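You operate a simulated robot arm through the tools that you are given. There is no shell and no other tool. Be economical: measure what you need, move in short steps, check, and stop when the job is done.

You are at the controls of a simulated robot arm. One attempt, no reset.

TASK
Brew a small coffee with the green capsule and serve it on the white saucer.
Fine: use the white cup under the spout, leave the lever locked and the drip tray pulled out. Set down upright: cup.
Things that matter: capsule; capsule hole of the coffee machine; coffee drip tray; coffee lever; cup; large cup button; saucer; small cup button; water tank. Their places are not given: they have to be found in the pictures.

It is judged by the outcome, as a careful person would: the job done as asked, and still so three seconds after it is handed in. It fails if anything else is knocked over, pushed out of place, dropped, spilled or broken.

THE ROBOT
A 7-joint arm with a two-finger parallel gripper, fixed in place. Base frame: the origin is at the foot of the arm, x ahead of it, y to its left, z up; the work surface is at about z = 0. Lengths are in mm, angles in rad, forces in N, time in s.
With the tool pointing down near the work surface it reaches from about 220 to 580 mm from the base axis. Its first joint turns from -1.152 to 1.152 rad. Payload 2.5 kg.
The tool frame sits at the grasp point between the pads (the TCP): z along the fingers, y along the line on which they close. The tips reach 23 mm beyond it. The gripper opens to 94 mm. The fingers are 38 mm wide and 10 mm thick; the gripper's body (54 by 96 mm) begins 39 mm behind the TCP.
Orientation is that of the tool frame in the base frame, as [roll, pitch, yaw] about the fixed x, y, z axes, in that order (R = Rz(yaw) Ry(pitch) Rx(roll)). With the fingers straight down and closing along the base's y, the tool's x points along the base's -x, its y along +y and its z along -z.

THE INTERFACE
- The arm moves only by the tool move_arm. Its argument "increments" is a list of rows, each a list of 7 numbers: the shift along the base's x, y, z in mm, then the turn, a rotation vector about the base's x, y, z in rad, then the gripper command, from -1 (shut) to 1 (fully open), values between in proportion. In form: [[tx, ty, tz, ax, ay, az, fingers], ...]. A call has 1 to 20 rows; each row is the pose to reach, as a shift and turn from the pose commanded when the call began. Rows are played at 5 a second. More than 50 mm and 0.15 rad between two rows, or a gripper value outside its range, and nothing of the call is played. A pose out of reach is approached as far as the arm can. The call stops where the force on the tool passes 70 N (or 10 N more than at its start, if that is more) or the arm is blocked; 0.2 s more then pass. Each finger travels about 108 mm/s and halts on what it meets, pressing with about 41 N; the grip force reading is that of the motor and also rises with nothing between the fingers. The clock runs only during rows and for 0.2 s after the last one: add rows that repeat a pose to give the fingers time. The reply holds the time, the measured pose of the TCP, the force on the tool along the base axes, the opening and the grip force, in the units named above and with some noise, with the torque about the TCP (base axes, N m) and any sound that the robot's microphone picked up.
- Cameras (640 x 400 px; columns grow to the right, rows downward): "scene" is fixed at [101.6, -394, 572.4]; the picture's right is [0.97, -0.26, 0.00], its down [-0.11, -0.42, -0.90] and it looks along [0.23, 0.87, -0.43] (base axes); focal length 259 px, centre (320, 200). "wrist" rides on the gripper at [86, 16, -75] in the tool frame; the picture's right is [-0.18, 0.98, 0.00], its down [-0.58, -0.11, -0.81] and it looks along [-0.79, -0.15, 0.59] (tool axes); focal length 243 px, centre (320, 200).
- grab_frame(camera): a new picture of that camera. The clock stands still meanwhile.
- measure_at(camera, pixels): for up to 12 pixels [column, row] of the newest picture of that camera ("zoom" is the newest enlarged one), the place [x, y, z] in the base frame of the surface seen there, good to about 3 mm, but the place of the scene camera against the robot may be out by one fixed shift of up to 18 mm in any direction. The clock stands still meanwhile.
- enlarge(camera, box): a new picture of the part [left, top, right, bottom] of that camera's present view, enlarged. The clock stands still meanwhile.
- job_done(): hands the job in; it is judged then, once.

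Keep the steps short. Do not move on a guess: measure, check each grasp and each placing, and mend mistakes. In all there are 80 turns and 46 pictures (those below and enlarged ones count). Leave the gripper open and the arm clear of the work at the hand-in unless told otherwise, and finish with a single line.

The tools are called after "Emit:" as a command line: name --pt "numbers of a row" for each row, then --argument value for the rest, lists and objects as JSON in quotes. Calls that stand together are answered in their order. move_arm: Moves the arm, as the interface text tells. Its arguments: {"type":"object","properties":{"increments":{"type":"array"}},"required":["increments"]} The other tools are called the same way: grab_frame (camera) takes a picture; measure_at (camera, pixels) gives the place of the surface under pixels of a picture; enlarge (camera, box) takes an enlarged picture of a part of a camera's view; job_done () hands the job in.

At the start:

```text
t: 0.0
ee_pos: [335.1, 59.1, 507.8]
tcp_rot: [-3.141, -0.001, 3.141]
ft_force: [1.5, -0.4, 0.2]
torque: [0.01, 0.0, -0.03]
gripper_width: 94.1
gripper_force: 0.1
```

scene: 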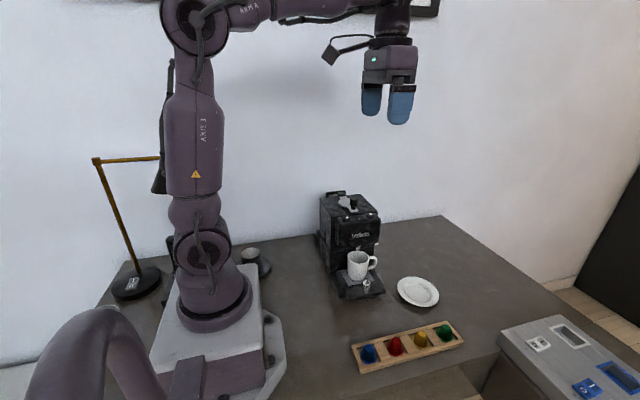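
wrist: 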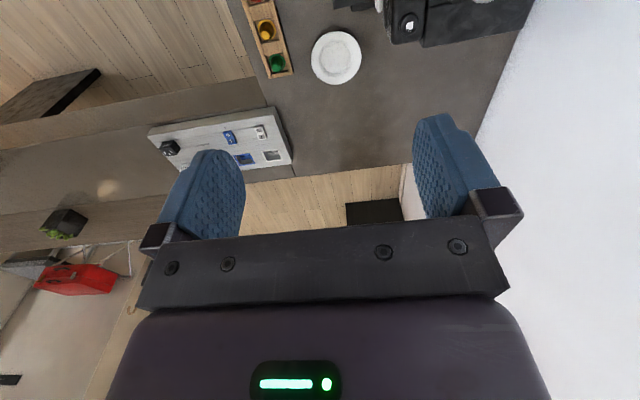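

I see the machine around (350,240), a white cup already on its tray, the saucer at (418,291), and the capsules in a rack at (407,347). I'll enlarge both areas.

Emit:
enlarge --camera "scene" --box '[300, 180, 400, 310]'

Emit:
measure_at --camera "scene" --pixels '[[418, 291], [445, 331], [419, 338], [395, 346], [369, 353], [359, 262], [374, 262], [345, 200], [366, 284], [360, 234], [358, 296], [445, 345]]'

```text
3.08 times, centred on (350, 245) of scene
```

zoom: 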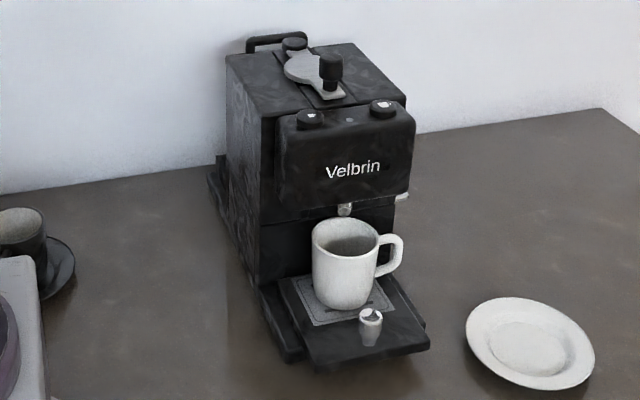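

```text
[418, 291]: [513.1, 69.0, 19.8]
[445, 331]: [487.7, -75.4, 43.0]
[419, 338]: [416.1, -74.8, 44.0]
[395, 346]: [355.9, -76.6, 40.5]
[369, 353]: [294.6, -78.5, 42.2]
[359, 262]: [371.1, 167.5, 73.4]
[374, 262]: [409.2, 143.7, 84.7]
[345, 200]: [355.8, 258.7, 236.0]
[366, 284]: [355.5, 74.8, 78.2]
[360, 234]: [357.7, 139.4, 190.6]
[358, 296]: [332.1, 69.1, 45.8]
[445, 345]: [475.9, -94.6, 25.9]
```

The cup already stands under the spout. I want a closer look at the lever and tray, so I'll turn the tool +90° about z, which makes the wrist camera look along +y.

Emit:
move_arm --pt "2 -9 -5 0 0 0.143 1" --pt "4 -18 -10 0 0 0.286 1" --pt "6 -27 -15 0 0 0.429 1" --pt "8 -36 -20 0 0 0.572 1" --pt "10 -45 -25 0 0 0.715 1" --pt "12 -54 -30 0 0 0.858 1" --pt "14 -63 -35 0 0 1.0 1" --pt "16 -72 -40 0 0 1.143 1" --pt "18 -81 -45 0 0 1.286 1" --pt "20 -90 -50 0 0 1.43 1" --pt "22 -99 -55 0 0 1.571 1" --pt "22 -99 -55 0 0 1.571 1"

Emit:
grab_frame --camera "wrist"

```text
t: 2.6
ee_pos: [357.7, -40.9, 450.9]
tcp_rot: [3.141, 0.0, -1.568]
ft_force: [0.3, 0.1, -0.1]
torque: [0.0, 0.02, 0.0]
gripper_width: 93.9
gripper_force: 0.1
```

```text
42 pictures are left
```

wrist: 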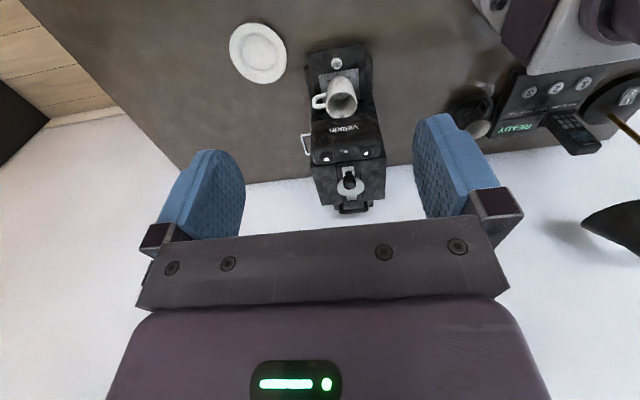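

The picture is upside down, and I can see the machine from above at (345,130). I'll enlarge it.

Emit:
enlarge --camera "wrist" --box '[290, 35, 410, 220]'

Emit:
enlarge --camera "wrist" --box '[440, 50, 640, 175]'

```text
2.16 times, centred on (350, 128) of wrist
```

zoom: 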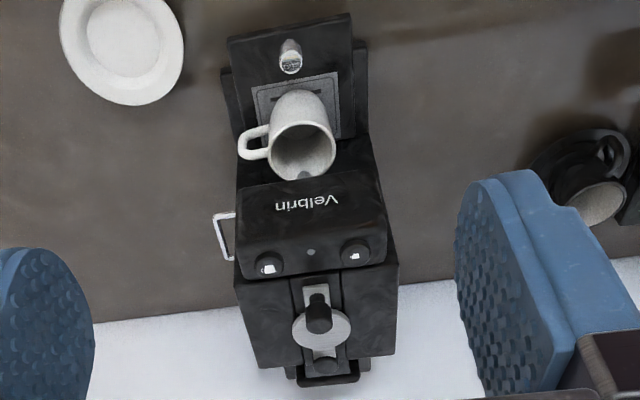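

```text
3.20 times, centred on (540, 112) of wrist
```

zoom: 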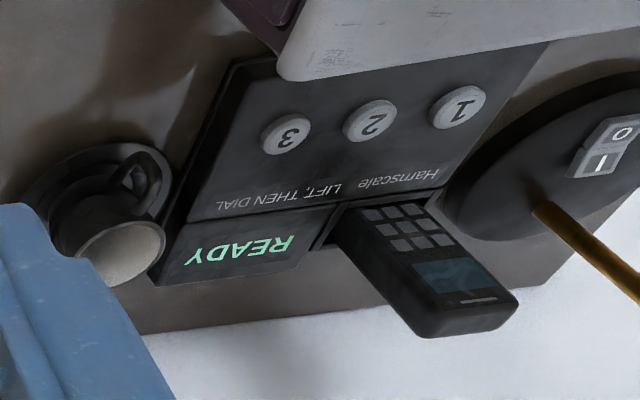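

The phone is irrelevant. I'll measure the key machine points in the wrist picture.

Emit:
measure_at --camera "wrist" --pixels '[[342, 106], [336, 62], [336, 47], [325, 158], [367, 153], [349, 179], [357, 187], [353, 206], [305, 145], [308, 77], [352, 85], [258, 52]]'

Emit:
measure_at --camera "scene" --pixels '[[418, 291], [357, 285], [367, 279], [348, 213], [372, 214], [343, 195], [335, 192]]'

```text
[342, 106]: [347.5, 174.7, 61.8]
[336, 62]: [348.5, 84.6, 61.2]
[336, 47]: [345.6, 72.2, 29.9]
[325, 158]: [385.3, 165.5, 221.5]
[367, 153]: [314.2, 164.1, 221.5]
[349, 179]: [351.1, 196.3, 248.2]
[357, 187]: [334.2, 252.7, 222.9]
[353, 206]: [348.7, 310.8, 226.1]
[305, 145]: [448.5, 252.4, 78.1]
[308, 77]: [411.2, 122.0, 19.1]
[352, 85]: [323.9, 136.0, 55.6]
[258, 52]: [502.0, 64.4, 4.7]
```

```text
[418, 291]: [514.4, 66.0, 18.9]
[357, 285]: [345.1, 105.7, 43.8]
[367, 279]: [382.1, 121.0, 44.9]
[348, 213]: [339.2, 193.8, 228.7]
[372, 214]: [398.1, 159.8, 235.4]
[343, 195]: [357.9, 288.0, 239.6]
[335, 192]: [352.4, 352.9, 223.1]
```

The scene camera reads about (+13, 0, +13) against the wrist camera. I'll move closer to see the top of the machine.

Emit:
move_arm --pt "0 35 -25 0 0 0 1" --pt "0 70 -50 0 0 0 1" --pt "0 105 -75 0 0 0 1" --pt "0 105 -75 0 0 0 1"

Emit:
enlarge --camera "wrist" --box '[250, 60, 450, 230]'

```text
t: 3.6
ee_pos: [358.6, 66.8, 376.2]
tcp_rot: [3.14, 0.003, -1.572]
ft_force: [-0.3, 0.1, -0.6]
torque: [-0.01, 0.04, 0.02]
gripper_width: 94.0
gripper_force: 0.0
```

```text
2.35 times, centred on (350, 145) of wrist
```

zoom: 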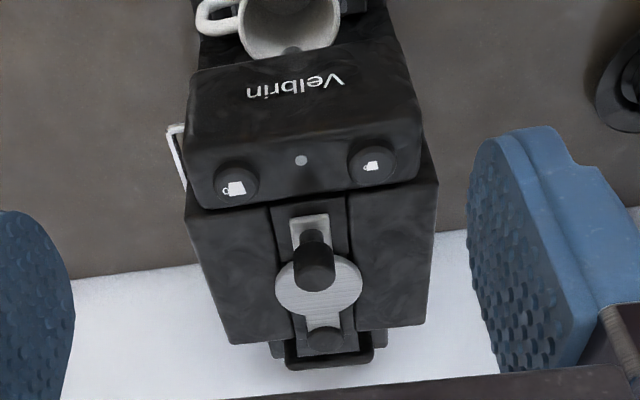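

I need a tighter look at the lever pivot to know whether it swings or lifts.

Emit:
enlarge --camera "scene" --box '[325, 182, 377, 215]'

Emit:
enlarge --camera "wrist" --box '[325, 140, 380, 220]'

Emit:
measure_at --camera "wrist" --pixels '[[347, 168], [347, 175], [340, 181], [352, 187], [362, 181], [352, 198], [352, 203], [346, 157], [330, 185], [370, 185], [325, 175], [352, 214]]'

```text
12.12 times, centred on (351, 198) of scene
```

zoom: 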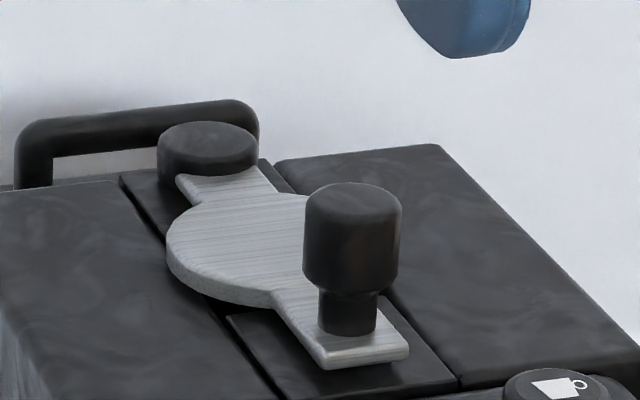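

```text
5.00 times, centred on (352, 180) of wrist
```

zoom: 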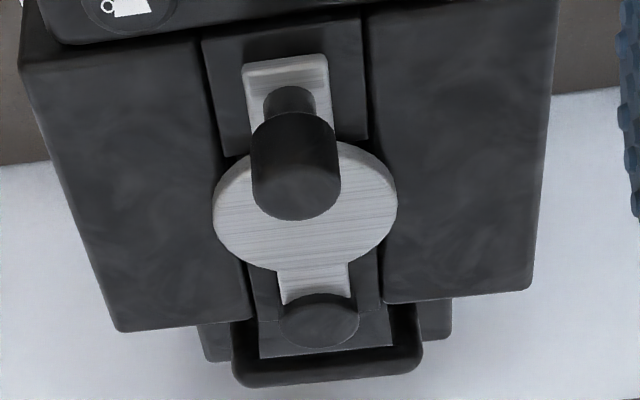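

```text
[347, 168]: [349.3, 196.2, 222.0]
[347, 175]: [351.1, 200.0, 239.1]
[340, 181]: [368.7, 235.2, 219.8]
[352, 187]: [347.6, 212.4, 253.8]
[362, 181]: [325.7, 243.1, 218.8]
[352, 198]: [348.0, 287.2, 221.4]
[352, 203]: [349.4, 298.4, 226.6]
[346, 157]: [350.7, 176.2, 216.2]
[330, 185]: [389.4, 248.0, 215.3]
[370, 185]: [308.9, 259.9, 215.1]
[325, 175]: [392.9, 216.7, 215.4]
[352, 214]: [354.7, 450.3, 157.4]
```

The lever pivots about a vertical axis at about (349,300), with an upright knob at about (350,204). Next I'll look at the spout, cup and tray.

Emit:
enlarge --camera "scene" --box '[325, 235, 395, 305]'

Emit:
measure_at --camera "scene" --pixels '[[358, 249], [358, 246], [350, 253], [367, 253], [360, 253], [360, 240], [345, 290], [385, 291], [335, 285], [344, 282], [360, 275], [340, 300]]'

```text
5.71 times, centred on (360, 270) of scene
```

zoom: 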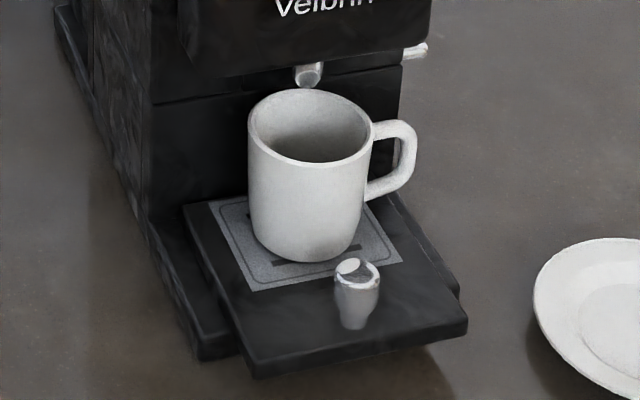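

```text
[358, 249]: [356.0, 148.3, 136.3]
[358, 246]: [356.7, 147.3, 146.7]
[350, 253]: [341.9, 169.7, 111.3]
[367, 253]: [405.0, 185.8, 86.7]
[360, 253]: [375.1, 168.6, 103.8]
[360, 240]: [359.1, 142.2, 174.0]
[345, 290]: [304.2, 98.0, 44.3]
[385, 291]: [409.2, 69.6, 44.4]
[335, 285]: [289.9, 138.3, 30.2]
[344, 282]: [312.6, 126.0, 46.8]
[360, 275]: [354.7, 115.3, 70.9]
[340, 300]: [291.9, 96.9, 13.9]
```

Emit:
measure_at --camera "zoom" --pixels '[[251, 125], [369, 135], [310, 159], [308, 93], [305, 255], [402, 130], [358, 268], [355, 320], [190, 208], [165, 225], [460, 318], [220, 335]]'

Emit:
measure_at --camera "wrist" --pixels '[[344, 80], [341, 79], [330, 78], [356, 78], [315, 62], [342, 64], [340, 82], [323, 65], [340, 105], [325, 140], [367, 132]]'

```text
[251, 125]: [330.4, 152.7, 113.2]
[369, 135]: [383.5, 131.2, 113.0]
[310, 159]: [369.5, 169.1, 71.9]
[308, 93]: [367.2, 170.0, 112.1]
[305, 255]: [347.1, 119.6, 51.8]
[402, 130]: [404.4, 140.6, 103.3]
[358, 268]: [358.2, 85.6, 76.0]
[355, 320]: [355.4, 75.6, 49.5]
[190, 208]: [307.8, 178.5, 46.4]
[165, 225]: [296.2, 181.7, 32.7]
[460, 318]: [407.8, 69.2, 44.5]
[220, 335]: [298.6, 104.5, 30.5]
```

```text
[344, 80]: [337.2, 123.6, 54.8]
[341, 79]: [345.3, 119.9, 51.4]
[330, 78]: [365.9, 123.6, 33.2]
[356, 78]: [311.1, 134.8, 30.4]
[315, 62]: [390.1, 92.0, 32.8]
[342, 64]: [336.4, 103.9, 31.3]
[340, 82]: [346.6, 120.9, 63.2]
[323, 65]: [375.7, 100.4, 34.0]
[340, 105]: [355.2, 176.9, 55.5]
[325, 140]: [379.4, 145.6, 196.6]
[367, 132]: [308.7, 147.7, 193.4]
```

The cup rim centre is about 8 mm from the spout axis, so the cup is correctly placed under the spout. The tray already protrudes about 30 mm past the base, and I'll check that again later. First the lever: I'll move above the knob at about (350,207) and descend with the fingers partly open.

Emit:
move_arm --pt "-3 45 -15 0 0 0 0.2" --pt "-6 90 -30 0 0 0 0.2" --pt "-9 120 -45 0 0 0 0.2" --pt "-9 140 -60 0 0 0 0.2" --pt "-9 140 -60 0 0 0 0.2"

Emit:
enlarge --camera "scene" --box '[310, 140, 410, 220]'

Emit:
grab_frame --camera "wrist"

```text
t: 4.8
ee_pos: [349.7, 206.3, 317.4]
tcp_rot: [3.141, 0.001, -1.57]
ft_force: [0.3, -0.4, 0.4]
torque: [-0.01, -0.01, -0.03]
gripper_width: 56.4
gripper_force: 0.0
```

```text
5.00 times, centred on (360, 180) of scene
```

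zoom: 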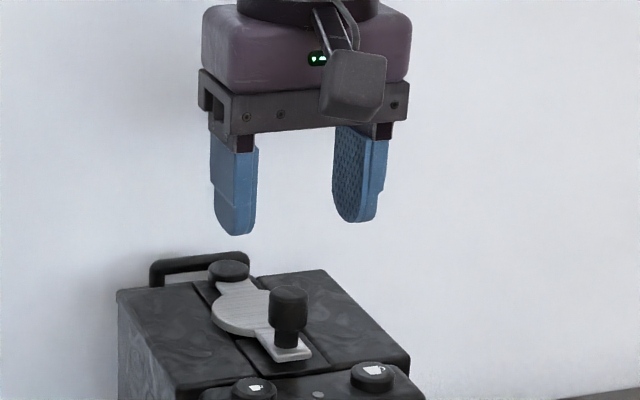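

```text
34 pictures are left
```

wrist: 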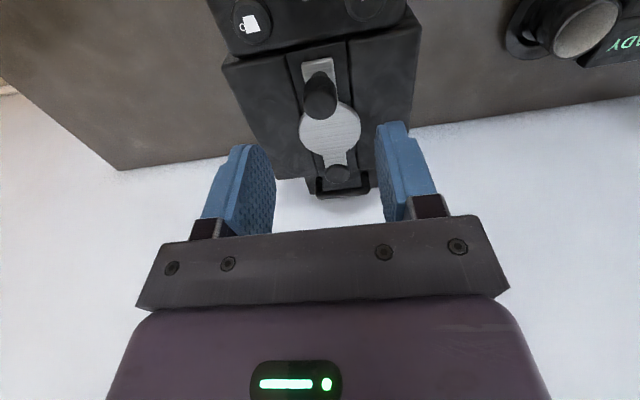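

I'll get an accurate knob position from this close view.

Emit:
measure_at --camera "wrist" --pixels '[[320, 108], [320, 113], [320, 85], [310, 108], [331, 106], [338, 172], [336, 166], [318, 62], [330, 130], [305, 132], [356, 130], [338, 180]]'

```text
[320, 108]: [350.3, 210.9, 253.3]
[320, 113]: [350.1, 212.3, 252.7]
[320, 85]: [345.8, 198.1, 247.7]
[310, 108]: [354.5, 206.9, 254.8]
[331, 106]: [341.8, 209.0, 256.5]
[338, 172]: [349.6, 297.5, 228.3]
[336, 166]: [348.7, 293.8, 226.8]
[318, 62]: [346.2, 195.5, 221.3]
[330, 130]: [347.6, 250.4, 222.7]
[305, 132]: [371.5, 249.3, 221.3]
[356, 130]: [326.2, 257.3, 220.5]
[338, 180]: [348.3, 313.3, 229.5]
```

The knob centre is (348.5,207) with its top at about 254. I'll descend to z≈259 and close.

Emit:
move_arm --pt "-1 1 -30 0 0 0 0.2" --pt "-1 1 -58 0 0 0 0.2" --pt "-1 1 -58 0 0 0 -1" --pt "-1 1 -58 0 0 0 -1" --pt "-1 1 -58 0 0 0 -1"

```text
t: 6.0
ee_pos: [350.9, 206.6, 258.0]
tcp_rot: [3.141, -0.001, -1.57]
ft_force: [1.2, 1.8, 0.7]
torque: [0.03, -0.07, -0.03]
gripper_width: 21.1
gripper_force: 45.2
```

The knob is gripped at 21 mm. I'll test a small swing toward +x, with the tool turning along.

Emit:
move_arm --pt "3 0 0 0 0 0.03 -1" --pt "6 0.2 0 0 0 0.06 -1" --pt "9.5 0.5 0 0 0 0.1 -1" --pt "9.5 0.5 0 0 0 0.1 -1"

```text
t: 7.0
ee_pos: [357.7, 207.3, 258.4]
tcp_rot: [3.141, 0.0, -1.47]
ft_force: [1.3, 0.7, 1.1]
torque: [0.31, -0.01, -0.13]
gripper_width: 21.2
gripper_force: 44.9
```

It moves freely at about 1 N. I'll continue the arc to 0.7 rad.

Emit:
move_arm --pt "9.4 1.4 0 0 0 0.1 -1" --pt "18.6 3.8 0 0 0 0.2 -1" --pt "27.5 7.0 0 0 0 0.3 -1" --pt "36.1 11.2 0 0 0 0.4 -1" --pt "44.2 16.1 0 0 0 0.5 -1" --pt "51.7 21.9 0 0 0 0.6 -1" --pt "51.7 21.9 0 0 0 0.6 -1"

Emit:
enlarge --camera "scene" --box '[310, 150, 410, 230]'

```text
t: 8.6
ee_pos: [409.5, 226.1, 258.6]
tcp_rot: [3.14, -0.004, -0.873]
ft_force: [16.0, -19.2, -9.8]
torque: [0.11, 0.02, -0.04]
gripper_width: 20.9
gripper_force: 45.0
```

```text
5.00 times, centred on (360, 190) of scene
```

zoom: 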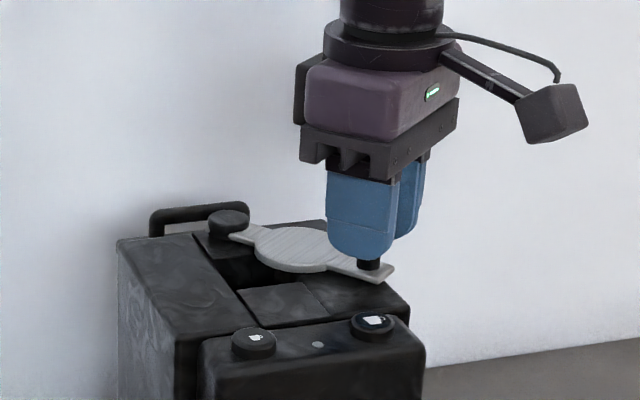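

The hole is being uncovered. The force is radial, so the true radius is nearer 100 mm with the pivot at about y=306. I'll continue on the corrected arc to about 1.15 rad.

Emit:
move_arm --pt "8.1 3.7 0 0 0 0.1 -1" --pt "15.2 10.8 0 0 0 0.2 -1" --pt "21.5 18.5 0 0 0 0.3 -1" --pt "26.9 26.9 0 0 0 0.4 -1" --pt "31.6 35.7 0 0 0 0.5 -1" --pt "31.6 35.7 0 0 0 0.5 -1"

```text
t: 10.0
ee_pos: [439.8, 267.1, 258.6]
tcp_rot: [-3.139, 0.0, -0.368]
ft_force: [9.6, -4.3, -5.6]
torque: [-0.43, -1.06, 0.02]
gripper_width: 21.3
gripper_force: 44.5
```

The lever is at about 1.15 rad with low force. I'll release it, rise, and look.

Emit:
move_arm --pt "0 0 0 0 0 0 0.0" --pt "0 0 0 0 0 0 0.0" --pt "0 0 40 0 0 0 0.0" --pt "0 0 90 0 0 0 0.0" --pt "0 0 130 0 0 0 0.0" --pt "0 0 130 0 0 0 0.0"

Emit:
enlarge --camera "scene" --box '[320, 180, 390, 225]'

```text
t: 11.4
ee_pos: [440.8, 263.9, 386.3]
tcp_rot: [-3.141, 0.002, -0.369]
ft_force: [-0.4, -0.1, 0.3]
torque: [0.01, 0.03, 0.05]
gripper_width: 47.1
gripper_force: 0.0
```

```text
8.89 times, centred on (355, 202) of scene
```

zoom: 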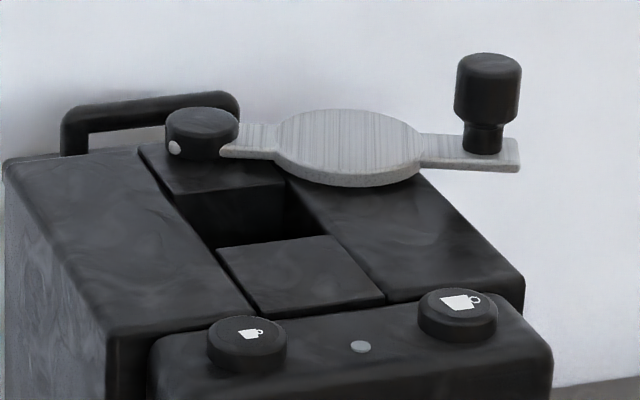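

The hole is open and the large and small icons are clear: small is on the left in the scene at x≈314. Next I'll move to view the green capsule, turning the tool back to yaw −1.57.

Emit:
move_arm --pt "2 -46 0 0 0 -0.12 0" --pt "4 -92 0 0 0 -0.24 0" --pt "6 -138 0 0 0 -0.36 0" --pt "8 -184 0 0 0 -0.48 0" --pt "10 -230 -10 0 0 -0.6 0" --pt "12 -276 -25 0 0 -0.72 0" --pt "14 -322 -40 0 0 -0.84 0" --pt "16 -368 -55 0 0 -0.96 0" --pt "18 -410 -70 0 0 -1.08 0" --pt "20 -445 -85 0 0 -1.2 0" --pt "20 -445 -85 0 0 -1.2 0"

Emit:
grab_frame --camera "wrist"

```text
t: 13.8
ee_pos: [457.3, -182.6, 300.0]
tcp_rot: [3.141, 0.0, -1.573]
ft_force: [-0.6, 0.4, 0.1]
torque: [-0.01, 0.02, -0.02]
gripper_width: 47.0
gripper_force: 0.1
```

```text
31 pictures are left
```

wrist: 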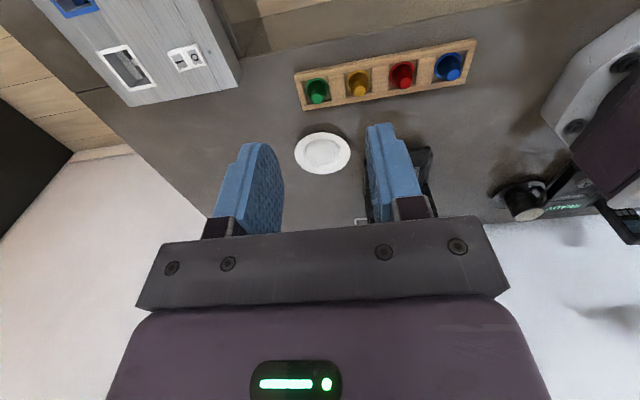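

Emit:
enlarge --camera "wrist" --box '[285, 60, 375, 115]'

Emit:
enlarge --camera "scene" --box '[400, 310, 480, 360]'

Emit:
measure_at --camera "wrist" --pixels '[[317, 95], [320, 103], [315, 85], [309, 95], [325, 92], [303, 98], [332, 86], [333, 98], [298, 82], [360, 90]]'

```text
7.11 times, centred on (330, 88) of wrist
```

zoom: 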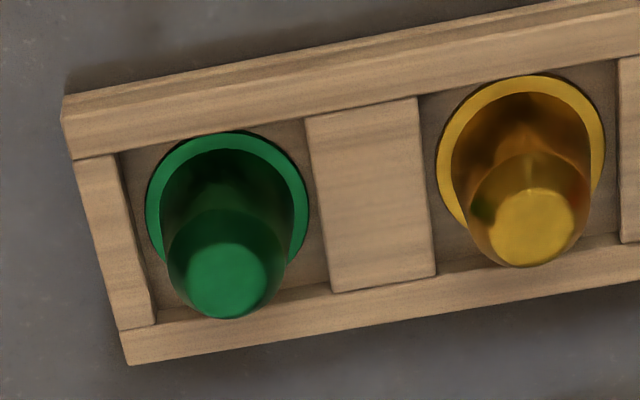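

```text
8.00 times, centred on (440, 335) of scene
```

zoom: 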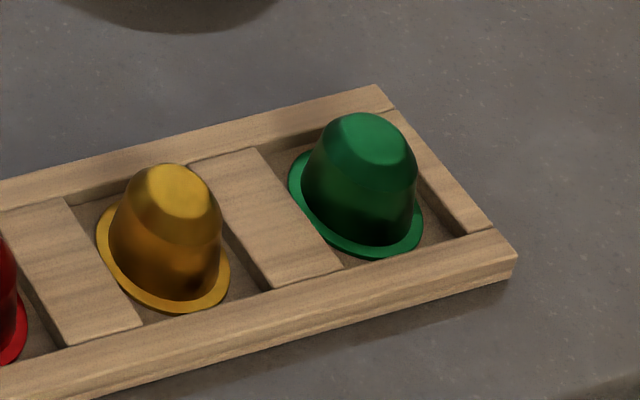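

```text
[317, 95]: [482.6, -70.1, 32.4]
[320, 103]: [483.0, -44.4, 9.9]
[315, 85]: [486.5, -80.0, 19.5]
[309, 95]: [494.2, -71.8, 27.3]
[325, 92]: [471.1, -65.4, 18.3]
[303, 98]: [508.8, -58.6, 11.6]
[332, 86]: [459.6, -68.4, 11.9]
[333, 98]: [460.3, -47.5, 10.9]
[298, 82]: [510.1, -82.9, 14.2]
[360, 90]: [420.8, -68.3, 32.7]
```

The capsules stand flange-down. Before grasping, I'll look into the machine's hole to see which way up the capsule must go.

Emit:
move_arm --pt "-10 40 10 0 0 0 0" --pt "-20 85 20 0 0 0 0" --pt "-30 130 30 0 0 0 0" --pt "-40 175 40 0 0 0 0" --pt "-50 220 50 0 0 0 0" --pt "-65 260 55 0 0 0 0" --pt "-80 300 55 0 0 0 0" --pt "-95 335 55 0 0 0 0" --pt "-95 350 55 0 0 0 0" --pt "-95 350 55 0 0 0 0"

Emit:
enlarge --camera "wrist" --box '[280, 80, 400, 180]'

```text
t: 16.0
ee_pos: [362.6, 170.7, 357.1]
tcp_rot: [3.141, -0.001, -1.57]
ft_force: [0.0, -0.8, 0.6]
torque: [0.0, 0.0, 0.01]
gripper_width: 46.9
gripper_force: 0.1
```

```text
4.00 times, centred on (340, 130) of wrist
```

zoom: 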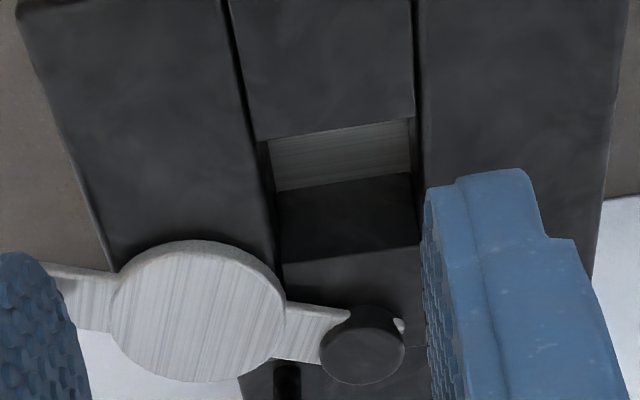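

It is a square hole with a steel floor. I'll measure its edges and depth.

Emit:
measure_at --camera "zoom" --pixels '[[340, 150], [290, 160], [395, 150], [340, 118], [345, 265], [340, 180], [345, 220], [300, 265], [270, 130], [405, 108], [230, 200], [425, 160]]'

Emit:
grab_frame --camera "wrist"

```text
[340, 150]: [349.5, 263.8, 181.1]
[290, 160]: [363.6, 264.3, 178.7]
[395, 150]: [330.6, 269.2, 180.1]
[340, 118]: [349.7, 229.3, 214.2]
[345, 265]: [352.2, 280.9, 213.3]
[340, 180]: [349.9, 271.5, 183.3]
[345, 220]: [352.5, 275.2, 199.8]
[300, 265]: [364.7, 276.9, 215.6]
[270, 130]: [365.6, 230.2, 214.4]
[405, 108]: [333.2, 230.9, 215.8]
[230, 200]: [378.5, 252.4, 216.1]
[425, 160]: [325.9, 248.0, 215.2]
```

```text
27 pictures are left
```

wrist: 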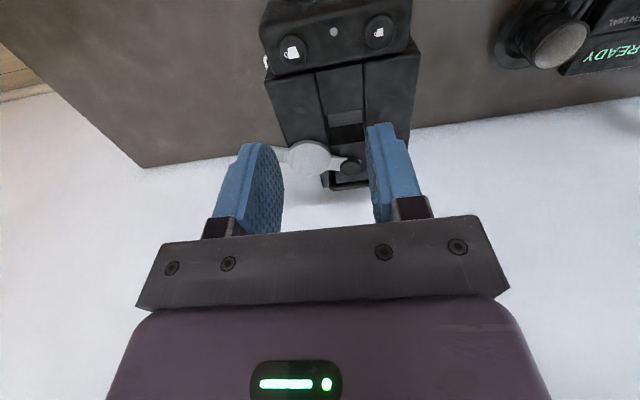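

The hole is about 40×40 mm centred near (349.5,253), 34 mm deep with a flat floor. The capsule can therefore go in flange-down as it stands. I'll go back to the green capsule for a closer view.

Emit:
move_arm --pt "10 -45 0 0 0 0 0" --pt "25 -85 0 0 0 0 0" --pt "40 -130 0 0 0 0 0" --pt "55 -175 0 0 0 0 0" --pt "70 -220 -20 0 0 0 0" --pt "85 -255 -50 0 0 0 0" --pt "100 -290 -85 0 0 0 0" --pt "115 -310 -125 0 0 0 0" --pt "120 -320 -165 0 0 0 0" --pt "120 -320 -175 0 0 0 0" --pt "120 -320 -175 0 0 0 0"

Emit:
grab_frame --camera "wrist"

```text
refused: row 5 steps farther than a row can; nothing moved
```

```text
26 pictures are left
```

wrist: 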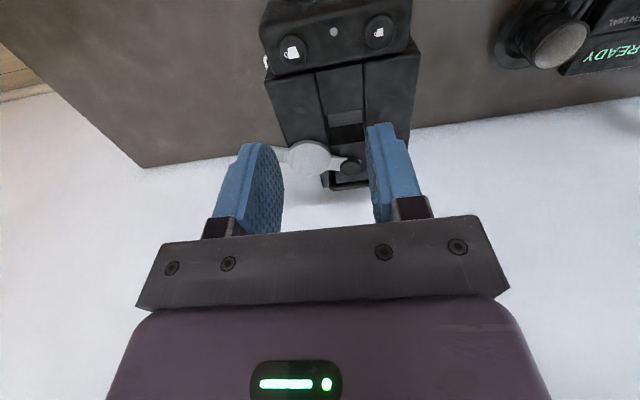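

A row step was just over the limit, so nothing moved. I'll use smaller steps.

Emit:
move_arm --pt "10 -40 0 0 0 0 0" --pt "22 -80 0 0 0 0 0" --pt "34 -120 0 0 0 0 0" --pt "46 -160 0 0 0 0 0" --pt "58 -197 -20 0 0 0 0" --pt "70 -230 -45 0 0 0 0" --pt "82 -262 -75 0 0 0 0" --pt "94 -290 -105 0 0 0 0" --pt "108 -310 -140 0 0 0 0" --pt "120 -320 -175 0 0 0 0" --pt "120 -320 -175 0 0 0 0"

```text
t: 18.4
ee_pos: [485.7, -152.3, 181.8]
tcp_rot: [-3.14, 0.0, -1.569]
ft_force: [0.1, -0.7, -0.6]
torque: [-0.01, -0.01, 0.01]
gripper_width: 47.2
gripper_force: 0.0
```

Emit:
enlarge --camera "wrist" --box '[270, 60, 370, 150]'

```text
4.44 times, centred on (320, 105) of wrist
```

zoom: 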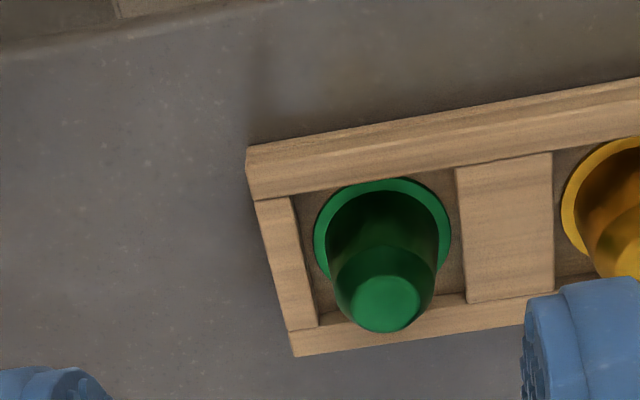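

Emit:
measure_at --camera "zoom" --pixels '[[385, 302], [358, 300], [412, 300], [385, 280], [387, 326], [383, 184], [319, 235], [446, 235], [305, 260], [465, 230], [385, 168], [440, 310]]'

```text
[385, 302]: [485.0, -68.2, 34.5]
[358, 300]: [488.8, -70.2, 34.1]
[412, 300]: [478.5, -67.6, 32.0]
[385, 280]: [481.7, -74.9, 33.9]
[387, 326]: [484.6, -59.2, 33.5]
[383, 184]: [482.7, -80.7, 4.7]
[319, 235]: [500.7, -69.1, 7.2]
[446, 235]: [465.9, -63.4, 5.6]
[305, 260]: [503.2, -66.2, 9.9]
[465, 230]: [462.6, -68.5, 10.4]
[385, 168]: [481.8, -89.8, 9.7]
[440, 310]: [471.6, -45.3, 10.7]
```

The capsule centre is (483.5,−67), its top z=34 and its flange diameter 35 mm. I'll move over it and descend to TCP z≈39, with the tips at 16, above the rack rails.

Emit:
move_arm --pt "-1 40 -20 0 0 0 0" --pt "-1.8 85 -40 0 0 0 0" --pt "-1.8 85 -85 0 0 0 0" --pt "-1.8 85 -115 0 0 0 0" --pt "-1.8 85 -142 0 0 0 0" --pt "-1.8 85 -142 0 0 0 0"

Emit:
enlarge --camera "scene" --box '[390, 290, 490, 370]'

```text
t: 19.8
ee_pos: [483.9, -63.5, 44.8]
tcp_rot: [-3.14, 0.002, -1.572]
ft_force: [0.6, -0.8, 1.0]
torque: [-0.01, -0.02, -0.02]
gripper_width: 47.3
gripper_force: 0.0
```

```text
5.00 times, centred on (440, 330) of scene
```

zoom: 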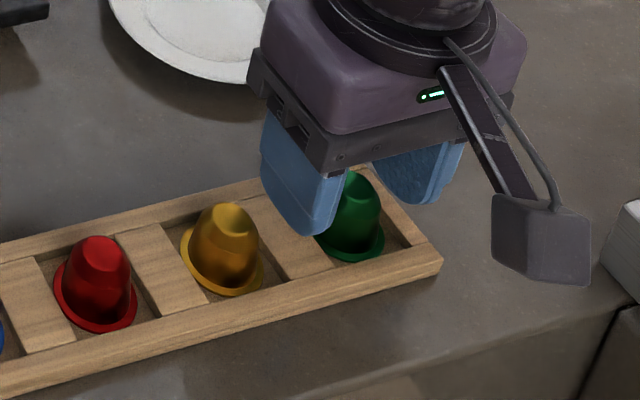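

It is well aligned. I'll lower 4 mm, adjust y, and close.

Emit:
move_arm --pt "0 -2 -4 0 0 0 0" --pt "0 -2 -4 0 0 0 -1" --pt "0 -2 -4 0 0 0 -1" --pt "0 -2 -4 0 0 0 -1" --pt "0 -2 -4 0 0 0 -1"

```text
t: 21.0
ee_pos: [484.0, -66.4, 40.7]
tcp_rot: [3.141, 0.0, -1.57]
ft_force: [-0.3, 0.4, 0.6]
torque: [0.03, 0.0, 0.0]
gripper_width: 15.7
gripper_force: 40.4
```

The width reads 15.7 mm, narrower than I expected. I'll look before lifting.

Emit:
enlarge --camera "scene" --box '[390, 290, 490, 370]'

```text
5.00 times, centred on (440, 330) of scene
```

zoom: 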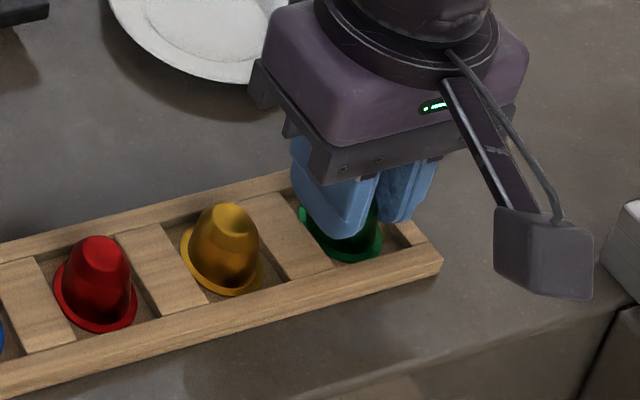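

The capsule appears to be between the fingers. I'll lift straight up and check.

Emit:
move_arm --pt "0 0 10 0 0 0 -1" --pt "0 0 30 0 0 0 -1" --pt "0 0 70 0 0 0 -1" --pt "0 0 110 0 0 0 -1" --pt "0 0 110 0 0 0 -1"

Emit:
enlarge --camera "scene" --box '[390, 260, 490, 350]'

```text
t: 22.2
ee_pos: [482.8, -65.7, 148.1]
tcp_rot: [3.141, -0.001, -1.57]
ft_force: [-0.1, -0.8, -0.1]
torque: [0.0, -0.02, -0.04]
gripper_width: 15.5
gripper_force: 40.7
```

```text
4.44 times, centred on (440, 305) of scene
```

zoom: 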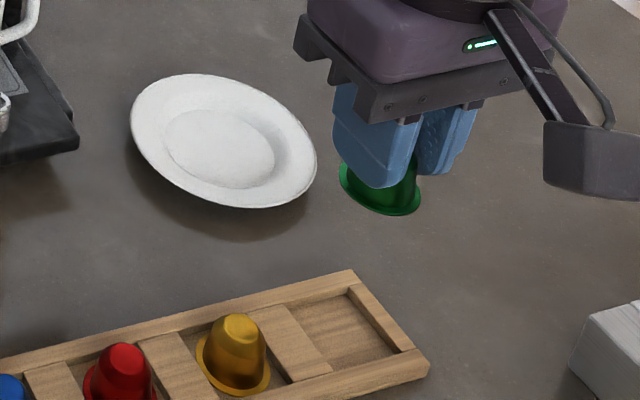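

The capsule is held upright. I'll carry it high to above the hole at (349.5,253).

Emit:
move_arm --pt "0 0 45 0 0 0 -1" --pt "0 0 90 0 0 0 -1" --pt "-10 30 125 0 0 0 -1" --pt "-26 70 145 0 0 0 -1" --pt "-42 110 160 0 0 0 -1" --pt "-58 150 165 0 0 0 -1" --pt "-74 190 165 0 0 0 -1" --pt "-90 230 165 0 0 0 -1" --pt "-106 270 165 0 0 0 -1" --pt "-122 305 165 0 0 0 -1" --pt "-133 319 155 0 0 0 -1" --pt "-133 319 155 0 0 0 -1"

Emit:
grab_frame --camera "wrist"

```text
t: 24.8
ee_pos: [348.1, 250.5, 303.1]
tcp_rot: [3.142, 0.0, -1.57]
ft_force: [-0.2, 0.2, 0.5]
torque: [-0.02, 0.02, 0.04]
gripper_width: 15.1
gripper_force: 40.7
```

```text
21 pictures are left
```

wrist: 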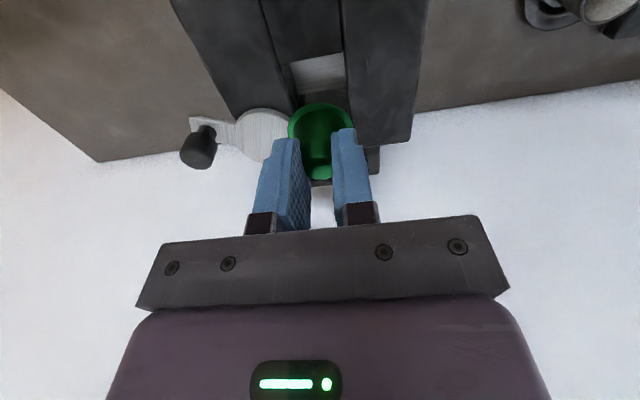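

I'll measure the held capsule and the hole edges in this same picture.

Emit:
measure_at --camera "wrist" --pixels '[[289, 128], [353, 121], [320, 104], [294, 112], [347, 110], [320, 176], [315, 57], [292, 66], [343, 56], [275, 70], [352, 60], [318, 75]]'

Emit:
enlarge --camera "wrist" --box '[250, 30, 390, 120]'

```text
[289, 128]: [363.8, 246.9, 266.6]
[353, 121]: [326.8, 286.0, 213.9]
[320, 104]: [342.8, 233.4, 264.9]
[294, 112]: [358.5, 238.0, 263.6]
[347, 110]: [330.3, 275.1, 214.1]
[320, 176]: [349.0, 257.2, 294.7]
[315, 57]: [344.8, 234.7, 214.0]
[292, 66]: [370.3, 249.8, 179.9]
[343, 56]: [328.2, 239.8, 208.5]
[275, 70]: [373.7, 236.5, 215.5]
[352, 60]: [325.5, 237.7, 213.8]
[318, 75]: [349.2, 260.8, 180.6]
```

```text
4.44 times, centred on (320, 75) of wrist
```

zoom: 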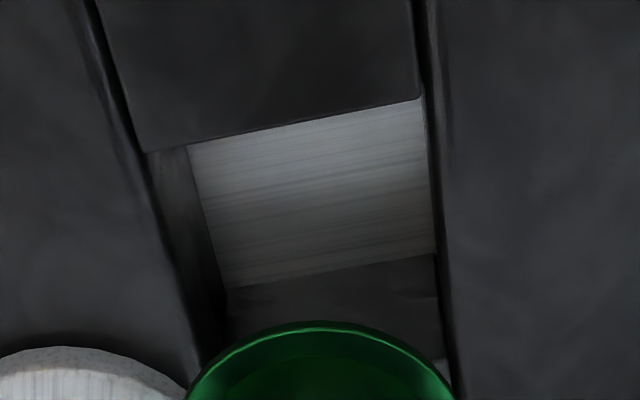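

The capsule centre is about (347.5,250.8) and the hole centre about (349.3,255). I'll correct by (+1.5,+4), descend until the tips are just above the top plate, and watch the force.

Emit:
move_arm --pt "1.5 4 0 0 0 0 -1" --pt "1.5 4 -25 0 0 0 -1" --pt "1.5 4 -40 0 0 0 -1" --pt "1.5 4 -50 0 0 0 -1" --pt "1.5 4 -58 0 0 0 -1" --pt "1.5 4 -58 0 0 0 -1"

Emit:
enlarge --camera "scene" --box '[320, 175, 390, 225]'

```text
t: 26.2
ee_pos: [351.2, 256.6, 245.3]
tcp_rot: [-3.141, 0.0, -1.57]
ft_force: [0.1, -0.6, -0.3]
torque: [0.02, -0.01, 0.02]
gripper_width: 15.0
gripper_force: 41.3
```

```text
8.00 times, centred on (355, 200) of scene
```

zoom: 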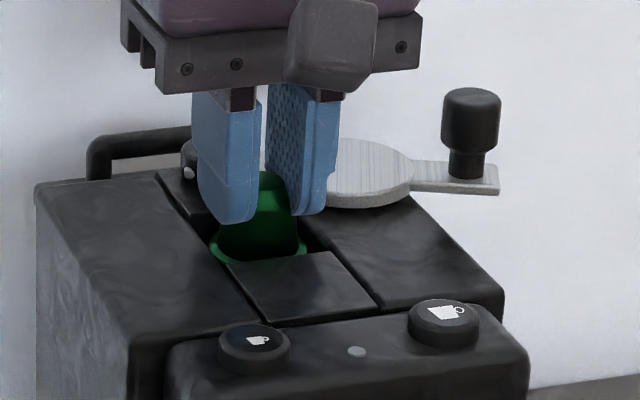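

The flange is in the hole with no contact force. I'll lower 3 mm, release, and rise.

Emit:
move_arm --pt "0 0 -3 0 0 0 -1" --pt "0 0 -3 0 0 0 -0.3" --pt "0 0 -3 0 0 0 -0.1" --pt "0 0 -3 0 0 0 -0.1" --pt "0 0 30 0 0 0 -0.1" --pt "0 0 60 0 0 0 -0.1" --pt "0 -40 85 0 0 0 -0.1" --pt "0 -80 100 0 0 0 -0.1" --pt "0 -80 100 0 0 0 -0.1"

Emit:
enlarge --camera "wrist" --box '[260, 60, 400, 180]'

```text
t: 28.2
ee_pos: [351.0, 175.6, 345.1]
tcp_rot: [3.141, 0.0, -1.572]
ft_force: [1.1, -0.3, -0.7]
torque: [-0.04, -0.02, 0.0]
gripper_width: 42.4
gripper_force: 0.0
```

```text
3.33 times, centred on (330, 120) of wrist
```

zoom: 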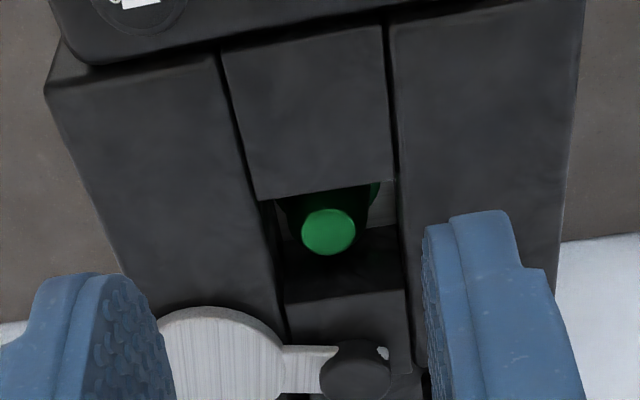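

Emit:
measure_at --camera "zoom" --pixels '[[328, 230], [310, 228], [347, 228], [329, 250], [375, 190], [282, 210], [335, 275]]'

```text
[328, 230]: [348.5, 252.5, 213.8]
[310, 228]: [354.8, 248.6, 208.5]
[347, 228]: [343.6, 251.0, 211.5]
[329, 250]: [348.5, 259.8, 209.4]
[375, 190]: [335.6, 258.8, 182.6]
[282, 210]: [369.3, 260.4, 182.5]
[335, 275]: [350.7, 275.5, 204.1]
```

The capsule is seated flat: its top is at z≈211, below the 215 plate. Now I'll return to the knob at about (440,265) with the earlier orientation, descend, and grip it.

Emit:
move_arm --pt "10 10 5 0 0 0.13 0.2" --pt "20 20 5 0 0 0.26 0.2" --pt "30 30 5 0 0 0.39 0.2" --pt "40 40 5 0 0 0.52 0.2" --pt "50 50 5 0 0 0.65 0.2" --pt "60 60 5 0 0 0.78 0.2" --pt "70 70 5 0 0 0.91 0.2" --pt "80 80 0 0 0 1.05 0.2" --pt "88.3 89 -10 0 0 1.2 0.2" --pt "88.3 89 -35 0 0 1.2 0.2" --pt "88.3 89 -35 0 0 1.2 0.2"

Emit:
enlarge --camera "scene" --box '[320, 140, 420, 220]'

```text
t: 30.6
ee_pos: [438.1, 264.5, 311.9]
tcp_rot: [-3.141, -0.002, -0.369]
ft_force: [-0.8, -0.5, -0.4]
torque: [0.01, 0.02, 0.0]
gripper_width: 56.1
gripper_force: 0.0
```

```text
5.00 times, centred on (370, 180) of scene
```

zoom: 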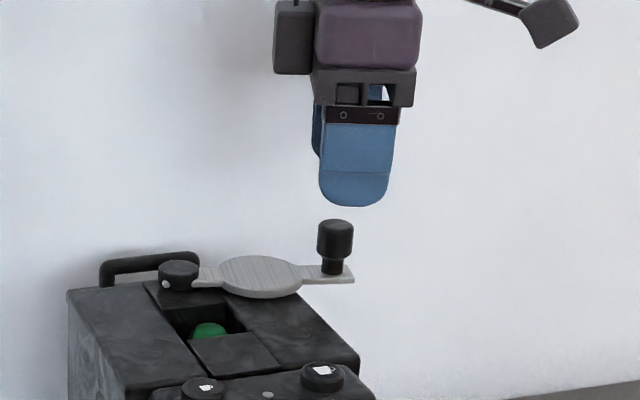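

The gripper is above the knob. I'll descend and close.

Emit:
move_arm --pt "0 0 -30 0 0 0 0.2" --pt "0 0 -52 0 0 0 0.2" --pt "0 0 -52 0 0 0 -1" --pt "0 0 -52 0 0 0 -1" --pt "0 0 -52 0 0 0 -1"

```text
t: 31.8
ee_pos: [439.5, 263.9, 256.0]
tcp_rot: [3.135, 0.006, -0.371]
ft_force: [5.5, -3.2, -35.6]
torque: [-0.05, -0.11, 0.08]
gripper_width: 21.5
gripper_force: 45.2
```

The vertical force reads −36 N, so I'll relax by raising the command 2 mm.

Emit:
move_arm --pt "0 0 2 0 0 0 -0.7" --pt "0 0 2 0 0 0 -1" --pt "0 0 2 0 0 0 -1"

```text
t: 32.6
ee_pos: [439.6, 264.3, 258.9]
tcp_rot: [3.135, 0.004, -0.369]
ft_force: [6.4, -3.8, -34.5]
torque: [-0.05, -0.16, 0.03]
gripper_width: 21.1
gripper_force: 44.7
```

The grip didn't actually release there, because −0.7 is narrower than the knob. I'll open properly and re-grip at this height.

Emit:
move_arm --pt "0 0 0 0 0 0 0.2" --pt "0 0 0 0 0 0 0.2" --pt "0 0 0 0 0 0 0.2"

Emit:
move_arm --pt "0 0 0 0 0 0 -1" --pt "0 0 0 0 0 0 -1" --pt "0 0 0 0 0 0 -1"

```text
t: 33.4
ee_pos: [438.6, 265.4, 261.5]
tcp_rot: [-3.14, 0.001, -0.368]
ft_force: [0.1, 0.3, 0.4]
torque: [0.02, -0.03, 0.02]
gripper_width: 56.6
gripper_force: 0.0
```

```text
t: 34.2
ee_pos: [439.1, 265.0, 261.3]
tcp_rot: [3.141, 0.0, -0.37]
ft_force: [-0.5, -0.8, 0.8]
torque: [-0.02, 0.05, 0.1]
gripper_width: 21.3
gripper_force: 45.4
```

The grip is clean now. I'll swing the lever back along the r=100 arc to θ≈0.24.

Emit:
move_arm --pt "-4.7 -8.8 0 0 0 -0.1 -1" --pt "-10.1 -17.2 0 0 0 -0.2 -1" --pt "-16.4 -24.9 0 0 0 -0.3 -1" --pt "-23.5 -32 0 0 0 -0.4 -1" --pt "-31.2 -38.4 0 0 0 -0.5 -1" --pt "-39.5 -44 0 0 0 -0.6 -1" --pt "-48.3 -48.7 0 0 0 -0.7 -1" --pt "-57.5 -52.5 0 0 0 -0.8 -1" --pt "-67.1 -55.3 0 0 0 -0.9 -1" --pt "-67.1 -55.3 0 0 0 -0.9 -1"

```text
t: 36.4
ee_pos: [372.5, 208.5, 260.0]
tcp_rot: [-3.139, -0.001, -1.275]
ft_force: [4.8, -9.3, 25.3]
torque: [0.37, 0.12, -0.12]
gripper_width: 21.2
gripper_force: 44.7
```

Forces are small. I'll finish the swing to the original closed position at x≈348.

Emit:
move_arm --pt "-9.8 -1.9 0 0 0 -0.1 -1" --pt "-19.8 -2.8 0 0 0 -0.2 -1" --pt "-23.8 -2.9 0 0 0 -0.24 -1" --pt "-26 -2.9 0 0 0 -0.26 -1" --pt "-26 -2.9 0 0 0 -0.26 -1"

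```text
t: 37.6
ee_pos: [348.1, 207.1, 259.8]
tcp_rot: [-3.135, 0.001, -1.533]
ft_force: [37.1, -0.9, -11.2]
torque: [-0.01, -0.8, -0.08]
gripper_width: 21.2
gripper_force: 45.2
```

The reaction of +37 N in x shows the lever is against its closed stop. I'll release, rise, and check.

Emit:
move_arm --pt "2 0 0 0 0 0 -1" --pt "2 0 0 0 0 0 0.2" --pt "2 0 0 0 0 0 0.2" --pt "2 0 40 0 0 0 0.2" --pt "2 -30 75 0 0 0 0.2" --pt "2 -60 90 0 0 0 0.2" --pt "2 -60 90 0 0 0 0.2"

Emit:
enlarge --camera "wrist" --box '[250, 20, 420, 180]'

```text
t: 39.2
ee_pos: [347.4, 148.5, 351.1]
tcp_rot: [-3.141, 0.0, -1.531]
ft_force: [1.2, 0.1, -0.5]
torque: [0.01, -0.03, 0.05]
gripper_width: 56.4
gripper_force: 0.0
```

```text
2.50 times, centred on (335, 100) of wrist
```

zoom: 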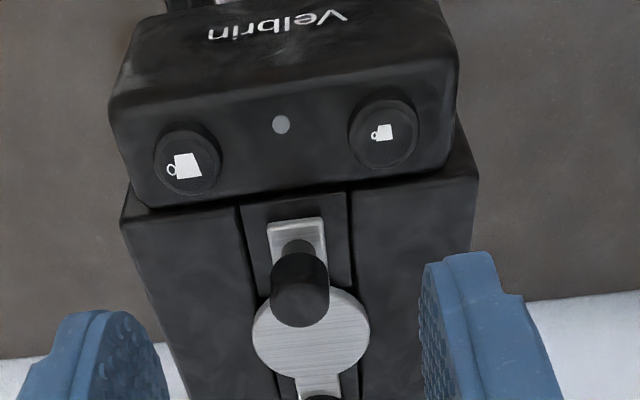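

The lever is back in line. I'll measure the small button and confirm the lever alignment.

Emit:
measure_at --camera "zoom" --pixels '[[382, 132], [382, 150], [382, 112], [360, 132], [405, 132], [280, 124], [300, 305], [297, 235], [262, 335], [360, 330], [318, 385], [187, 165]]'

```text
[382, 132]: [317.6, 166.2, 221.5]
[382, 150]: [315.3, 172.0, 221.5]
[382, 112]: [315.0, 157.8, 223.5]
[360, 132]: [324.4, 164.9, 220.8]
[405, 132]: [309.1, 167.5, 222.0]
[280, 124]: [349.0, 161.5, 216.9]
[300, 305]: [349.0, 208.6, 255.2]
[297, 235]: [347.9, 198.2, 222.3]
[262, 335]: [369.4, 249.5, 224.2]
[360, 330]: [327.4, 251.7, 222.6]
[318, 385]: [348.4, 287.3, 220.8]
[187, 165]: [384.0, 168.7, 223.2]
```

The lever is locked in line. The small button is at (316.5,165,222). I'll close the fingers and hover above it at tip z≈232.

Emit:
move_arm --pt "-15 9 -20 0 0 -0.02 -1" --pt "-32 18 -50 0 0 -0.04 -1" --pt "-32 18 -80 0 0 -0.04 -1" --pt "-32 18 -96 0 0 -0.04 -1" --pt "-32 18 -96 0 0 -0.04 -1"

Emit:
enlarge --camera "scene" --box '[320, 180, 390, 235]'

```text
t: 40.4
ee_pos: [315.2, 164.1, 253.1]
tcp_rot: [-3.141, 0.0, -1.571]
ft_force: [0.4, 0.6, 0.1]
torque: [0.04, -0.05, -0.04]
gripper_width: 0.0
gripper_force: 40.7
```

```text
7.27 times, centred on (355, 208) of scene
```

zoom: 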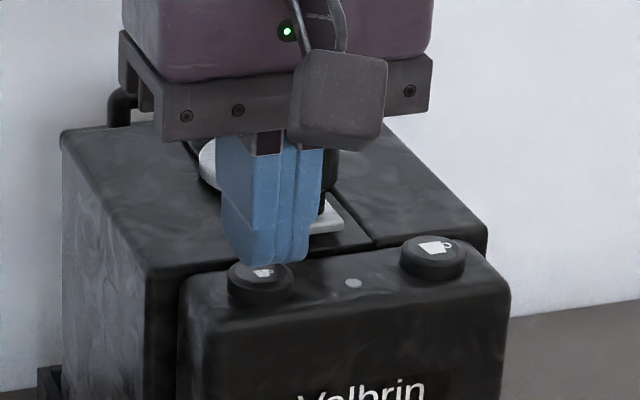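

The fingers are lined up with the small button. I'll press in small steps and come back up.

Emit:
move_arm --pt "0 0 -5 0 0 0 -1" --pt "0 0 -8 0 0 0 -1" --pt "0 0 -10 0 0 0 -1" --pt "0 0 -12 0 0 0 -1"

```text
t: 41.4
ee_pos: [316.0, 165.1, 241.8]
tcp_rot: [-3.141, 0.001, -1.572]
ft_force: [0.8, -0.7, 1.8]
torque: [0.0, 0.02, 0.0]
gripper_width: 0.0
gripper_force: 41.4
heard: click
```

I heard a click. I'll rise and wait, listening for brewing.

Emit:
move_arm --pt "0 0 20 0 0 0 -1" --pt "0 0 60 0 0 0 -1" --pt "0 -40 80 0 0 0 -1" --pt "0 -80 80 0 0 0 -1" --pt "0 -80 80 0 0 0 -1" --pt "0 -80 80 0 0 0 -1" --pt "0 -80 80 0 0 0 -1" --pt "0 -80 80 0 0 0 -1" --pt "0 -80 80 0 0 0 -1" --pt "0 -80 80 0 0 0 -1"

Emit:
enlarge --camera "scene" --box '[320, 195, 400, 305]'

```text
t: 43.6
ee_pos: [317.7, 86.2, 322.9]
tcp_rot: [3.141, 0.0, -1.569]
ft_force: [-0.1, -0.6, -1.0]
torque: [-0.01, -0.01, -0.02]
gripper_width: 0.2
gripper_force: 41.5
```

```text
3.64 times, centred on (360, 250) of scene
```

zoom: 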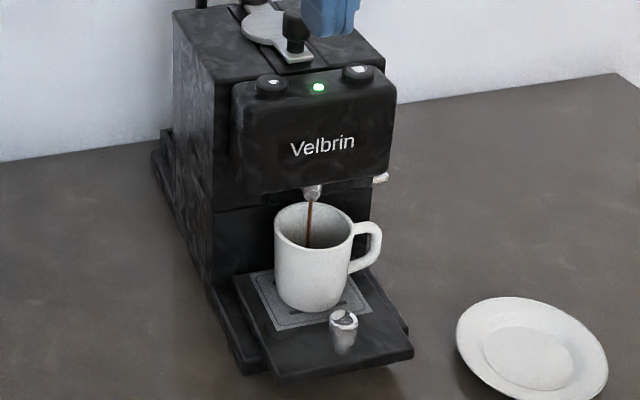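

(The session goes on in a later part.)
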